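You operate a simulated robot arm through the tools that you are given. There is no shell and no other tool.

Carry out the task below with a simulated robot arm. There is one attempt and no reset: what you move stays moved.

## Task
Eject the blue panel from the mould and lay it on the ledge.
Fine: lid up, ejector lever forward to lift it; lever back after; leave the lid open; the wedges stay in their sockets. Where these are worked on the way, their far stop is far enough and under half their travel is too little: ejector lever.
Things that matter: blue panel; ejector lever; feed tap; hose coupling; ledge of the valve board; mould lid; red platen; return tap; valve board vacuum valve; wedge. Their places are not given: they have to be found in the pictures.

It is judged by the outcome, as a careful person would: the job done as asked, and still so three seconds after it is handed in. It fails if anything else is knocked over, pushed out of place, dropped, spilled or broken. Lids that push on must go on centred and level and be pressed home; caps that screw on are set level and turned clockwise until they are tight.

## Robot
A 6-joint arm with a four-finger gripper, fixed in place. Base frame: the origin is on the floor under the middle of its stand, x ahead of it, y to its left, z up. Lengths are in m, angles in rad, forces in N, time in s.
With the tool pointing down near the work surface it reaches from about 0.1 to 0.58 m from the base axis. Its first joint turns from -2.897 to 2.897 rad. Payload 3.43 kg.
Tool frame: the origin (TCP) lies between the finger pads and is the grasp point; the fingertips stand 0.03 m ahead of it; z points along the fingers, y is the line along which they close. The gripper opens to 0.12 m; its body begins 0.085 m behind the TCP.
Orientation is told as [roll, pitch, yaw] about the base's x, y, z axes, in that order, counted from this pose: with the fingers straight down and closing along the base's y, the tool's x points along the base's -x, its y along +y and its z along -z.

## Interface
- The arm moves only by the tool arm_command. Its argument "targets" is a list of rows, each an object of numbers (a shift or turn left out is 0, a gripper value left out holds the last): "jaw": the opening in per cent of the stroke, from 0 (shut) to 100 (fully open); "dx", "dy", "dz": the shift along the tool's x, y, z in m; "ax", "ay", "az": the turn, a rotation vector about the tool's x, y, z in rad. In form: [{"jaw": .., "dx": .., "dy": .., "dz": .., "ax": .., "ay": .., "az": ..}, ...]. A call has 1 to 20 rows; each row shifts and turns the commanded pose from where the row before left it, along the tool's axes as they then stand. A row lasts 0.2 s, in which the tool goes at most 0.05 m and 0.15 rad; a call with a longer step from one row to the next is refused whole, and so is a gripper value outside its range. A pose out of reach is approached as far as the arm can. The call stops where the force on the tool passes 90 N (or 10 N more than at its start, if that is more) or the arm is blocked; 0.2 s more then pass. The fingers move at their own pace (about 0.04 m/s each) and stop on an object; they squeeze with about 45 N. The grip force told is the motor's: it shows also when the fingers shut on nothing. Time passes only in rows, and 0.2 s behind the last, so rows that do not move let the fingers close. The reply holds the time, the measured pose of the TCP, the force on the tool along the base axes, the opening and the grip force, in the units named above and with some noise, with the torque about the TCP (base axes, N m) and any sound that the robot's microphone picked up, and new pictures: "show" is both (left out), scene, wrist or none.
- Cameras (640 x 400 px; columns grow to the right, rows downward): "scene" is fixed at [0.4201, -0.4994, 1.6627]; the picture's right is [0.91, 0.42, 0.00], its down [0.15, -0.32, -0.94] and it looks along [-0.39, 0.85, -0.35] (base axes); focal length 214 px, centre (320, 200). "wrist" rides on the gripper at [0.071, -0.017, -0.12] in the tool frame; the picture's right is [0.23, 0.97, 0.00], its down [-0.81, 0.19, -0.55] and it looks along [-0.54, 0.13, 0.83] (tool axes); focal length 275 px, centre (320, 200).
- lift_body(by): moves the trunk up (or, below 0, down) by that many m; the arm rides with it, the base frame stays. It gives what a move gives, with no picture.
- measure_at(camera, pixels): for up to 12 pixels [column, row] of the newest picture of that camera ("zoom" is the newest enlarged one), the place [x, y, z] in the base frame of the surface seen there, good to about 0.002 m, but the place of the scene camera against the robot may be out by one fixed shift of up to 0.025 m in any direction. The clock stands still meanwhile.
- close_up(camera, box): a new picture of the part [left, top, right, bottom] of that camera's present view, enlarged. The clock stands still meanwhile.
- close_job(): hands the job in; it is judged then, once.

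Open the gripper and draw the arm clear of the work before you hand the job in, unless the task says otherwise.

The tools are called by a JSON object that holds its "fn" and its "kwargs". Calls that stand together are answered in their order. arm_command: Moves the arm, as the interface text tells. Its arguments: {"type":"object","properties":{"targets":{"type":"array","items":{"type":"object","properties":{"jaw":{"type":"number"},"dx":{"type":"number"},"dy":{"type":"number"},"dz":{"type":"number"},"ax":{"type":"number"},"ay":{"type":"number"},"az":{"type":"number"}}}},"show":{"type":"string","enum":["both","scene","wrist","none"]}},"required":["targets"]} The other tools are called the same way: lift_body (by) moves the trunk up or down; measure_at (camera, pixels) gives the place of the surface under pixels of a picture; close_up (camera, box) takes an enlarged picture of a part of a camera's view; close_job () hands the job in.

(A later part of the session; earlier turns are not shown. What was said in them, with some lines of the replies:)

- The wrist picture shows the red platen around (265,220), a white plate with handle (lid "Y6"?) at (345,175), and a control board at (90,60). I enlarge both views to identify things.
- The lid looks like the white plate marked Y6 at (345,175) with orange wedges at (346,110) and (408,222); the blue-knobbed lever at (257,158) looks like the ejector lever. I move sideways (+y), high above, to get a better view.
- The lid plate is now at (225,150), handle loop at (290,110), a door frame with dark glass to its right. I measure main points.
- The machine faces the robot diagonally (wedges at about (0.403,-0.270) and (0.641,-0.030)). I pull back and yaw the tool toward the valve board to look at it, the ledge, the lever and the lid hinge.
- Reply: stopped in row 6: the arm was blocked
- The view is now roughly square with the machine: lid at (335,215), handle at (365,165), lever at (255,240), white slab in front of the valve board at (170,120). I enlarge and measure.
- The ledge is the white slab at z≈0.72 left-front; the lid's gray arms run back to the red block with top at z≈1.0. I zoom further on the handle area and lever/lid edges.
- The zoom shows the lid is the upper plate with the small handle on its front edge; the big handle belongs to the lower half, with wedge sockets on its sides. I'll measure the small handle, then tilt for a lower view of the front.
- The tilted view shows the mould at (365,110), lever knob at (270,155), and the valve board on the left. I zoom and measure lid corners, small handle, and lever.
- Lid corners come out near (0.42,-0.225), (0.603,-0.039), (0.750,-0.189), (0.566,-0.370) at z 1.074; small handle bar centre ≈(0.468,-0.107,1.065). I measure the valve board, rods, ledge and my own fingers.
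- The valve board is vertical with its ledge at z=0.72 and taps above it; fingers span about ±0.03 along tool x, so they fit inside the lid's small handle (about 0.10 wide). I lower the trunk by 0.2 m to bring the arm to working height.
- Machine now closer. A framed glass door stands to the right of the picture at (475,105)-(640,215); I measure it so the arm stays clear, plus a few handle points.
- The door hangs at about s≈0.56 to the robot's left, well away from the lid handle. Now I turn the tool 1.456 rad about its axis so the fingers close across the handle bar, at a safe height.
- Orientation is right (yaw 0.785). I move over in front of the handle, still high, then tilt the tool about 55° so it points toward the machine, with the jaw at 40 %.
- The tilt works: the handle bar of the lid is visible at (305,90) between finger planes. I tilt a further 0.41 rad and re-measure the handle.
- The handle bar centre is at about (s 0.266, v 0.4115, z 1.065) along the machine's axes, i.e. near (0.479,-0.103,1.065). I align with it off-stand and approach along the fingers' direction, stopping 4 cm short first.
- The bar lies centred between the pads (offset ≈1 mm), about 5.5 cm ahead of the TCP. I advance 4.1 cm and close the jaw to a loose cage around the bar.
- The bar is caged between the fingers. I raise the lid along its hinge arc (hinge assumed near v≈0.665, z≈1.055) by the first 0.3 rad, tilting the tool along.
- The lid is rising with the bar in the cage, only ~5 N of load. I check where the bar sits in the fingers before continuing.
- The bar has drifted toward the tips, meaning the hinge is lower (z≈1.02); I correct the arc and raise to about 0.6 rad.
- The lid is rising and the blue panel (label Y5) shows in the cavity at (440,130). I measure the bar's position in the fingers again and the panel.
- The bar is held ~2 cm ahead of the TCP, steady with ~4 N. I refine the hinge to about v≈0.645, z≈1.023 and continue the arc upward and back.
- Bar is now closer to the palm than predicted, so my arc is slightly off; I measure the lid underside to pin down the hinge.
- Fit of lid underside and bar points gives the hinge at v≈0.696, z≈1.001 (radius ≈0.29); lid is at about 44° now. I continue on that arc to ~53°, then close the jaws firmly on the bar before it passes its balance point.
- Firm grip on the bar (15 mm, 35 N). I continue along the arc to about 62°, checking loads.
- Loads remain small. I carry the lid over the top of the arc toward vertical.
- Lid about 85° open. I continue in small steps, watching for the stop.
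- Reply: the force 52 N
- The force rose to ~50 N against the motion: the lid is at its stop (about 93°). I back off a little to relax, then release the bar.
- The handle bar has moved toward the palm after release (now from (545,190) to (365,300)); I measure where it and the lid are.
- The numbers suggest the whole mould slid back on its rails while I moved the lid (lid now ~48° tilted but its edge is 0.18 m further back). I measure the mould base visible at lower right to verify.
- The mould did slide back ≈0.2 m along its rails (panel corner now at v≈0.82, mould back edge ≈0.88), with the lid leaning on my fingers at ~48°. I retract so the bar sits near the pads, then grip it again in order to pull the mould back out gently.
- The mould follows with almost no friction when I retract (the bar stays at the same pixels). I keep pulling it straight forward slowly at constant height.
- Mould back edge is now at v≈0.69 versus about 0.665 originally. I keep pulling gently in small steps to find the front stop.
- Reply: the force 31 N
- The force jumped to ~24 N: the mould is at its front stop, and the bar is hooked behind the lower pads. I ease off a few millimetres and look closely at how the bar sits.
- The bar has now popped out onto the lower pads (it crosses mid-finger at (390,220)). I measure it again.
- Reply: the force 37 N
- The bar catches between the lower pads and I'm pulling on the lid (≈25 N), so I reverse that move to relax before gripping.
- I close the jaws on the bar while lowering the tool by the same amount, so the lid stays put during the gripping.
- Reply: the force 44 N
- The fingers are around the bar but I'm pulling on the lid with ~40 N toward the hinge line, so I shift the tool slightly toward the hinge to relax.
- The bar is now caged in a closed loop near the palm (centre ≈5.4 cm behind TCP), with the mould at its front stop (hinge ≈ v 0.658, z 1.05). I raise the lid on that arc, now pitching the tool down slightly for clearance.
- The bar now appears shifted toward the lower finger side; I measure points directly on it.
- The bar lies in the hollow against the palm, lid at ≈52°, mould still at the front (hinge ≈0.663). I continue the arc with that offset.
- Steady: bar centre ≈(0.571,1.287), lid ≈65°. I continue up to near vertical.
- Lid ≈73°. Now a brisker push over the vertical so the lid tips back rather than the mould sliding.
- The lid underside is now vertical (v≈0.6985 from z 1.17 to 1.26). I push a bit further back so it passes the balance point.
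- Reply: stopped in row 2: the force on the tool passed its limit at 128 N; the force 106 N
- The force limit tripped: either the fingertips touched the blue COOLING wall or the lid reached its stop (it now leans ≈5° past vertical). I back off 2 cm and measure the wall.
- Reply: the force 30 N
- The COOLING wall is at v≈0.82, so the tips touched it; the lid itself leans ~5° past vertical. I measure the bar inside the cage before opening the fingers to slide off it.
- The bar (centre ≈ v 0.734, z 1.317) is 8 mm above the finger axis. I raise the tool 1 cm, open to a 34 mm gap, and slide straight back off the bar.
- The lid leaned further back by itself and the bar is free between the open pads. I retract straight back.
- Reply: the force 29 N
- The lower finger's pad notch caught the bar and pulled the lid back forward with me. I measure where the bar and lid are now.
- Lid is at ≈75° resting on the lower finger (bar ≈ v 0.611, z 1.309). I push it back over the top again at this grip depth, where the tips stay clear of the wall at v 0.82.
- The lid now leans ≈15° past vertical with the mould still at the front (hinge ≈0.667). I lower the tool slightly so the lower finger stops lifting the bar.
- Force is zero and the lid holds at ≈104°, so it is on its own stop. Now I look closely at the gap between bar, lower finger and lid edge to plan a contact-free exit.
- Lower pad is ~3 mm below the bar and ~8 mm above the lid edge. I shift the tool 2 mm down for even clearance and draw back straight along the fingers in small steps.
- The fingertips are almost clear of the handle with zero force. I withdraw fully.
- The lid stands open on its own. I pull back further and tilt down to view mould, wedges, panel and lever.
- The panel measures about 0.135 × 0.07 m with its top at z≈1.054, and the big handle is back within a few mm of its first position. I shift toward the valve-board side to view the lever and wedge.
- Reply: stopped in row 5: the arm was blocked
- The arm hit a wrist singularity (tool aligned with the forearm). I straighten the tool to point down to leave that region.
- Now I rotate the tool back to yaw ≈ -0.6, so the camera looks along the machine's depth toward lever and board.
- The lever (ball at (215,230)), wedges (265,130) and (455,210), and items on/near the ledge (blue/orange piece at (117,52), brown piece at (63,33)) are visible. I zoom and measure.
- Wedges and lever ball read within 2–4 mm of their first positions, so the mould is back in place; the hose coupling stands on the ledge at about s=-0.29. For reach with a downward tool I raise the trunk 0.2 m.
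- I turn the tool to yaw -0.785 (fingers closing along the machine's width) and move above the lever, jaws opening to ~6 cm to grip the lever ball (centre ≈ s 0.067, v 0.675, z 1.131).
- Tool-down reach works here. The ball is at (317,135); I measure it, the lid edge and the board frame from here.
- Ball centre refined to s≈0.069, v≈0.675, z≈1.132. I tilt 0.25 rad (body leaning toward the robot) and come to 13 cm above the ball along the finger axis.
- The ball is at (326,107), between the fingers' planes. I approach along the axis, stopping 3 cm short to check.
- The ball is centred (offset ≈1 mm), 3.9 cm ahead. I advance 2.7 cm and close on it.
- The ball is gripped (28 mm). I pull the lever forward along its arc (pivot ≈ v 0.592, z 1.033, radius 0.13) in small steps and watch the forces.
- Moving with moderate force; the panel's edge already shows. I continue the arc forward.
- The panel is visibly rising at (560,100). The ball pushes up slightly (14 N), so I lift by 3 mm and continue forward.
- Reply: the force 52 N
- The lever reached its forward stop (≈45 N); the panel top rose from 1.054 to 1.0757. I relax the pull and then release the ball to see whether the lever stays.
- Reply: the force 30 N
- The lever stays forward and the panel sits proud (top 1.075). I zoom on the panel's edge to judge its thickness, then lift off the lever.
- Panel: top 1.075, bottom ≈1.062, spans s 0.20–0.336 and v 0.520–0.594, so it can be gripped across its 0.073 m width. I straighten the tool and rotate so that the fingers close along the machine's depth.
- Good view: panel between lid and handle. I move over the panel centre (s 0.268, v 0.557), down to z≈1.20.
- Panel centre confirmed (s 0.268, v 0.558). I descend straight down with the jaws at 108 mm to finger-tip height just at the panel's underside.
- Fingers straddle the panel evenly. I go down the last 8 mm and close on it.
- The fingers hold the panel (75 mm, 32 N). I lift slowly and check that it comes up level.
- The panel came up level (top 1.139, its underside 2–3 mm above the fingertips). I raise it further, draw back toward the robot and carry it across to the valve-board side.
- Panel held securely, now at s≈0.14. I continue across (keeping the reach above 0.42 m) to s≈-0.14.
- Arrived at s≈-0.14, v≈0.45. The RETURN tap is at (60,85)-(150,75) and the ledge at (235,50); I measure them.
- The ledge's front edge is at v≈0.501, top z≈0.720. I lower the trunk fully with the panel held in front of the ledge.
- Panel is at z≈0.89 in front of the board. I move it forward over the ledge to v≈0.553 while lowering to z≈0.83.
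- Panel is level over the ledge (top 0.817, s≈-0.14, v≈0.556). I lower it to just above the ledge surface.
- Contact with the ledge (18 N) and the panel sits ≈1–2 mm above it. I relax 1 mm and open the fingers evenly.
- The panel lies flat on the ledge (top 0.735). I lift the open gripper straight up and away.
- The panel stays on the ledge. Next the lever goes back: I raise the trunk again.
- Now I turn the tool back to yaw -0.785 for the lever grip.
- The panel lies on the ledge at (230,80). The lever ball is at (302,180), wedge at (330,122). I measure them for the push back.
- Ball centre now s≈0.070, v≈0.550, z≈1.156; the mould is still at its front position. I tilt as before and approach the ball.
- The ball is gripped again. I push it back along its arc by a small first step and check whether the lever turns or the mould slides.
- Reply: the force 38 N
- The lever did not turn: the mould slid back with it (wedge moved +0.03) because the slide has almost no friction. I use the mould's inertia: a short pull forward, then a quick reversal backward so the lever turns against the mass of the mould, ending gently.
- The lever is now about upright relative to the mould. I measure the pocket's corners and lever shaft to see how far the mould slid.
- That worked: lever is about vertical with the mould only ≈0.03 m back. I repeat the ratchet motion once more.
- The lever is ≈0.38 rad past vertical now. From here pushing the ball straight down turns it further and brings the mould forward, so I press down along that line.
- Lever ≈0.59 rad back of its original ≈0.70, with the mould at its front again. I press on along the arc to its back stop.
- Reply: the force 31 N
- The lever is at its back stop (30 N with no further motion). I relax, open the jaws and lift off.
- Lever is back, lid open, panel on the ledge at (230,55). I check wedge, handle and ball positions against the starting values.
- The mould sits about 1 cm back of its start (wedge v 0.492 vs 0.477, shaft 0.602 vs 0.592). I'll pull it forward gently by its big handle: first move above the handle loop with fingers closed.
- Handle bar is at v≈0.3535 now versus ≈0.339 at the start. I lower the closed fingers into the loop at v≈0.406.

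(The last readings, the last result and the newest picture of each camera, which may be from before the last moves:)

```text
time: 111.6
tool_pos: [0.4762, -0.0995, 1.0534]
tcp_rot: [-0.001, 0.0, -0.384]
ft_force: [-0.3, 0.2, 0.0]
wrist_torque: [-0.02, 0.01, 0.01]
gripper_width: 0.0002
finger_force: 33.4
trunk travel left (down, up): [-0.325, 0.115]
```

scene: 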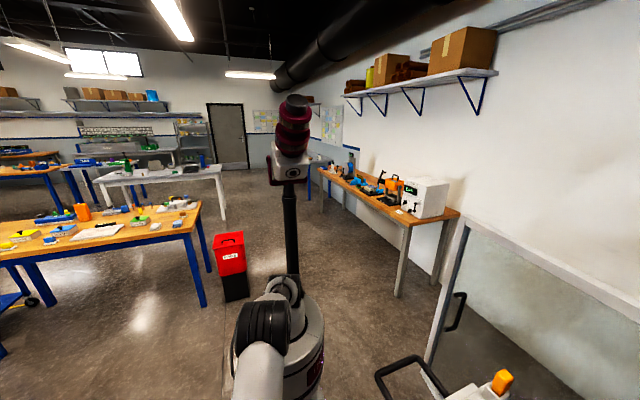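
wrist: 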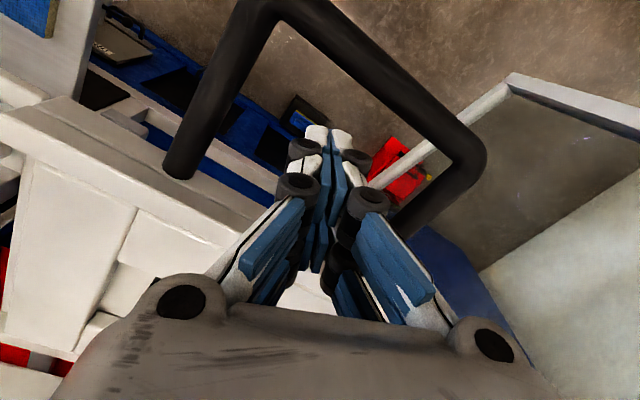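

{"fn": "arm_command", "kwargs": {"targets": [{"dz": 0.028}, {"dx": 0.0055, "dy": 0.0023}, {"dx": 0.0055, "dy": 0.0023}], "show": "none"}}

{"fn": "arm_command", "kwargs": {"targets": [{"dx": 0.0037, "dy": 0.0016}], "show": "wrist"}}

{"fn": "measure_at", "kwargs": {"camera": "wrist", "pixels": [[342, 42], [320, 22], [380, 70], [410, 110], [440, 130], [290, 5], [200, 110], [240, 50]]}}

```text
time: 112.4
tool_pos: [0.47, -0.09, 1.0246]
tcp_rot: [0.001, 0.0, -0.382]
ft_force: [0.7, -0.4, -0.6]
wrist_torque: [-0.01, 0.0, -0.04]
gripper_width: 0.0
finger_force: 33.0
trunk travel left (down, up): [-0.325, 0.115]
```

```text
time: 112.8
tool_pos: [0.4658, -0.0879, 1.0255]
tcp_rot: [0.0, -0.002, -0.385]
ft_force: [-0.2, 0.0, 0.4]
wrist_torque: [-0.02, -0.01, 0.02]
gripper_width: 0.0
finger_force: 34.1
trunk travel left (down, up): [-0.325, 0.115]
```

wrist: 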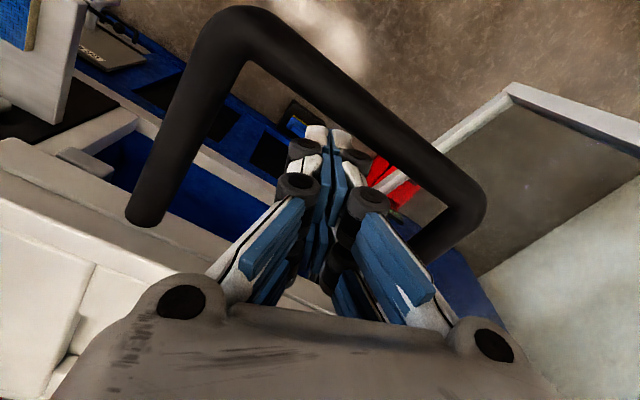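

```text
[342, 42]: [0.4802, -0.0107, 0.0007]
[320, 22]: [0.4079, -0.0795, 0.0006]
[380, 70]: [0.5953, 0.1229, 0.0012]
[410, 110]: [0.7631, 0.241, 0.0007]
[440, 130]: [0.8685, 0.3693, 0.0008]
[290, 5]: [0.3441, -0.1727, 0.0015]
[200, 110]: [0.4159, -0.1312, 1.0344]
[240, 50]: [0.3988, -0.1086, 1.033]
```

{"fn": "arm_command", "kwargs": {"targets": [{"dx": 0.0037, "dy": 0.0016}, {"dx": 0.0037, "dy": 0.0016}], "show": "wrist"}}

{"fn": "measure_at", "kwargs": {"camera": "wrist", "pixels": [[330, 85], [300, 60], [380, 125], [350, 100], [270, 30], [240, 50], [410, 150], [200, 110]]}}

```text
time: 113.4
tool_pos: [0.4586, -0.0828, 1.0242]
tcp_rot: [-0.002, -0.003, -0.384]
ft_force: [2.3, -3.7, -0.9]
wrist_torque: [0.01, 0.0, 0.03]
gripper_width: 0.0001
finger_force: 33.7
trunk travel left (down, up): [-0.325, 0.115]
```

wrist: 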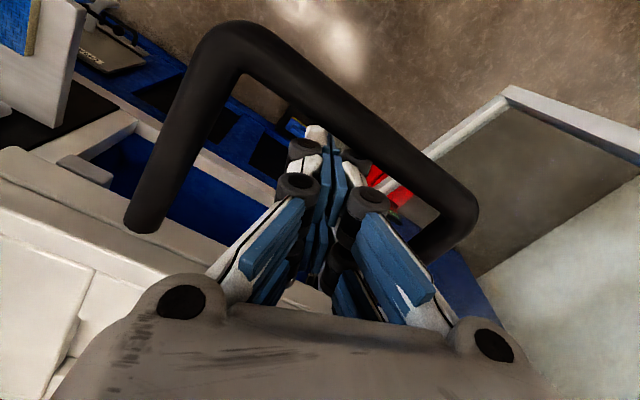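

```text
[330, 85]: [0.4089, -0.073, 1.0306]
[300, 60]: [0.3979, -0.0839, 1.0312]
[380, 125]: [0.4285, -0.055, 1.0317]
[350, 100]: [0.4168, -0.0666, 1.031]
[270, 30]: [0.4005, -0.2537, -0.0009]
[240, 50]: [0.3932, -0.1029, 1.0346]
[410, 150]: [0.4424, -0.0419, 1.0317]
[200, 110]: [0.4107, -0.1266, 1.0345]
```

{"fn": "arm_command", "kwargs": {"targets": [{"dx": 0.0028, "dy": 0.0012}, {"dx": 0.0028, "dy": 0.0012}], "show": "none"}}

{"fn": "arm_command", "kwargs": {"targets": [{"dx": 0.0028, "dy": 0.0012}], "show": "none"}}

```text
time: 114.0
tool_pos: [0.454, -0.0779, 1.0242]
tcp_rot: [0.0, 0.0, -0.382]
ft_force: [2.3, -1.1, 0.6]
wrist_torque: [0.01, 0.03, -0.07]
gripper_width: 0.0001
finger_force: 33.3
trunk travel left (down, up): [-0.325, 0.115]
```

```text
time: 114.4
tool_pos: [0.4539, -0.0781, 1.0237]
tcp_rot: [0.002, -0.003, -0.383]
ft_force: [7.3, -12.5, -2.7]
wrist_torque: [-0.01, -0.04, 0.1]
gripper_width: 0.0
finger_force: 33.5
trunk travel left (down, up): [-0.325, 0.115]
```

The mould is at its front stop (14 N, no motion). I back off 1 cm, lift the fingers straight out of the loop and check everything.

{"fn": "arm_command", "kwargs": {"targets": [{"dx": -0.0046, "dy": -0.002}, {"dx": -0.0092, "dy": -0.0039}, {"dz": -0.03}, {"dz": -0.045}, {"dz": -0.045}, {"dz": -0.045}, {"dz": -0.045}, {"dz": -0.045}, {"dz": -0.045}, {"dz": -0.045}], "show": "wrist"}}

{"fn": "measure_at", "kwargs": {"camera": "wrist", "pixels": [[342, 42], [320, 22], [365, 62], [285, 45], [165, 60], [85, 172], [85, 178], [130, 120]]}}

```text
time: 116.6
tool_pos: [0.4593, -0.0864, 1.369]
tcp_rot: [-0.001, 0.0, -0.384]
ft_force: [-0.5, -0.5, 0.2]
wrist_torque: [0.01, -0.05, -0.01]
gripper_width: 0.0
finger_force: 33.7
trunk travel left (down, up): [-0.325, 0.115]
```

wrist: 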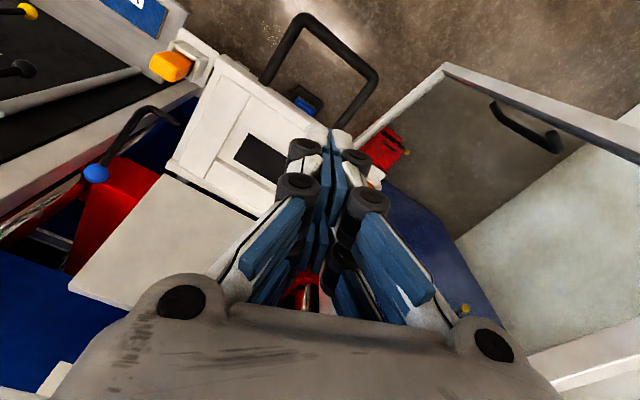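

```text
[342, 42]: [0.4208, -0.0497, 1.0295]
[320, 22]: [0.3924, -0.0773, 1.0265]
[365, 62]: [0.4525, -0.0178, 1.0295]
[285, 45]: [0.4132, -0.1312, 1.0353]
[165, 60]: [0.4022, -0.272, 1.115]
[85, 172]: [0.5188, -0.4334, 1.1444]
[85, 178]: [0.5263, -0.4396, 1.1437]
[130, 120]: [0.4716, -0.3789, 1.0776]
```

Wedge reads v 0.4767, matching the start. I check the lever ball, second wedge, lid and panel once more.

{"fn": "measure_at", "kwargs": {"camera": "wrist", "pixels": [[95, 173], [175, 68], [372, 178], [378, 182], [150, 108], [155, 210], [200, 230], [140, 10], [262, 155], [345, 40]]}}

{"fn": "close_up", "kwargs": {"camera": "wrist", "box": [0, 0, 320, 240]}}

```text
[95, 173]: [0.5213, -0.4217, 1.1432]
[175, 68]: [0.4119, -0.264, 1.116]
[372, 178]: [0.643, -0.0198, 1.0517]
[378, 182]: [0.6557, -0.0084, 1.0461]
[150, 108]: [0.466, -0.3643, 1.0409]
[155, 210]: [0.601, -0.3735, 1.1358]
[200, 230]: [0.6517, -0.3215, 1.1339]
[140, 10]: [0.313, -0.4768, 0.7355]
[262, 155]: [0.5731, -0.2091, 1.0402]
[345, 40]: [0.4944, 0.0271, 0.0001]
```

```text
1.67 times, centred on (160, 120) of wrist
```

zoom: 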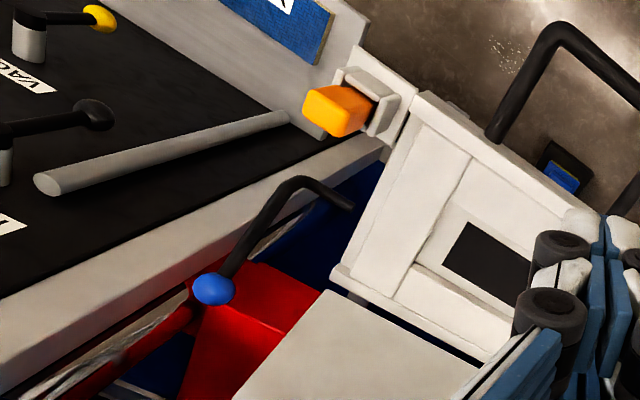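

Lever ball (0.521,-0.422,1.143) matches its starting place, wedges seated, lid open, panel on the ledge. I open the gripper and draw the arm up and clear.

{"fn": "arm_command", "kwargs": {"targets": [{"dz": -0.045, "jaw": 100}, {"dz": -0.045}, {"dz": -0.045}, {"dx": 0.04}, {"dx": 0.04}, {"dx": 0.03}, {}, {}]}}

{"fn": "measure_at", "kwargs": {"camera": "wrist", "pixels": [[320, 30], [100, 150], [60, 60], [200, 80], [150, 150], [250, 120]]}}

```text
time: 118.4
tool_pos: [0.3597, -0.0424, 1.5057]
tcp_rot: [0.0, 0.0, -0.384]
ft_force: [0.6, -0.5, -0.6]
wrist_torque: [-0.02, -0.02, 0.03]
gripper_width: 0.1199
finger_force: 0.2
trunk travel left (down, up): [-0.325, 0.115]
```

scene: 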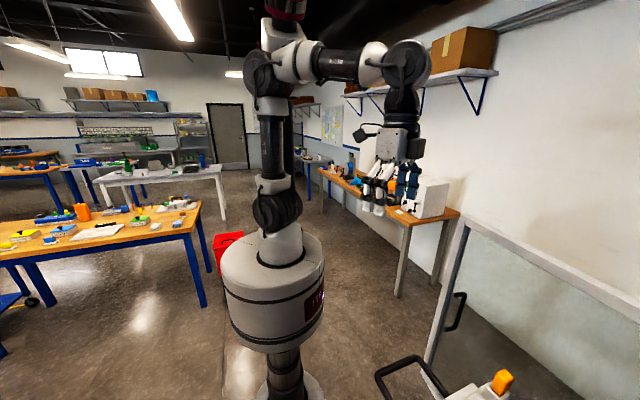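
wrist: 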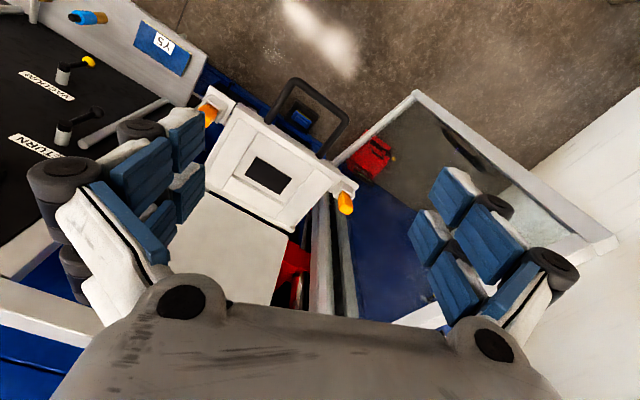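

```text
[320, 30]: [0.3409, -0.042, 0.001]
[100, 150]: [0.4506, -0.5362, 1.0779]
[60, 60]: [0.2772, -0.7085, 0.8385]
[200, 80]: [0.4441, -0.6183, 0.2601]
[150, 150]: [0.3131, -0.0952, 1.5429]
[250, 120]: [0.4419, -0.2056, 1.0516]
```

The final view shows the panel on the ledge (162,45), both wedges in their sockets (210,113) and (345,203), the lid open and the arm clear. One last close look before handing in.

{"fn": "close_up", "kwargs": {"camera": "wrist", "box": [0, 0, 380, 300]}}

{"fn": "measure_at", "kwargs": {"camera": "wrist", "pixels": [[150, 35], [180, 65], [140, 45], [186, 50], [210, 113], [345, 203], [300, 88], [335, 110]]}}

```text
1.33 times, centred on (190, 150) of wrist
```

zoom: 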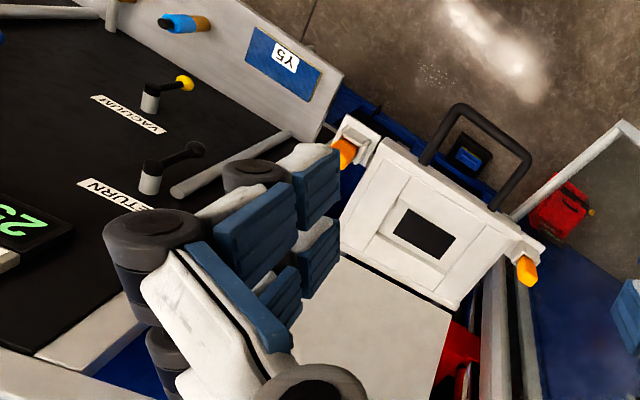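

```text
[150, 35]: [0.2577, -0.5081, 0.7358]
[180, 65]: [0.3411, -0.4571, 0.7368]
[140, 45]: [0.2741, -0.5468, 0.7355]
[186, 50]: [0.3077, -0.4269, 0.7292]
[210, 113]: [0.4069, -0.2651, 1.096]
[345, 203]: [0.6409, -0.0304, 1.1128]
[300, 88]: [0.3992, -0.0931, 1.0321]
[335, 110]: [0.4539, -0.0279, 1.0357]
```

Everything is as asked: the panel lies flat on the ledge (z≈0.736), the lever is back, the lid is open, the wedges are in their sockets, the mould is at its starting place and the arm is clear. I hand the job in.

{"fn": "close_job", "kwargs": {}}

```text
The job is handed in.
```

The blue panel is out of the mould and lying flat on the valve-board ledge, and the job is handed in; I have no verdict on it yet.

- **Lid:** open, leaning about 14° past vertical on its own stop. Getting it there took two tries. On the first, the finger pads caught the handle and pulled the lid forward again.
- **Ejector lever:** pulled forward to its stop to lift the panel. It was then pushed back to its stop, and the ball reads within a few millimetres of where it started.
- **Wedges:** both still in their sockets.
- **Panel:** well clear of the hose coupling and the taps. I never touched the valve board or its taps.

Two things went differently from plan:

- **Mould slid on its rails:** the mould runs on its rails with almost no friction, which I only found out while lifting the lid. It slid back about 0.2 m then, and a few centimetres more while I worked the lever. I pulled it back to its front stop each time. Its final position matches the start to within a few millimetres.
- **Fingertips hit the back wall:** while I was opening the lid, the fingertips pressed against the blue COOLING wall. One of those contacts tripped the force limit at 128 N. I saw no movement or damage there.
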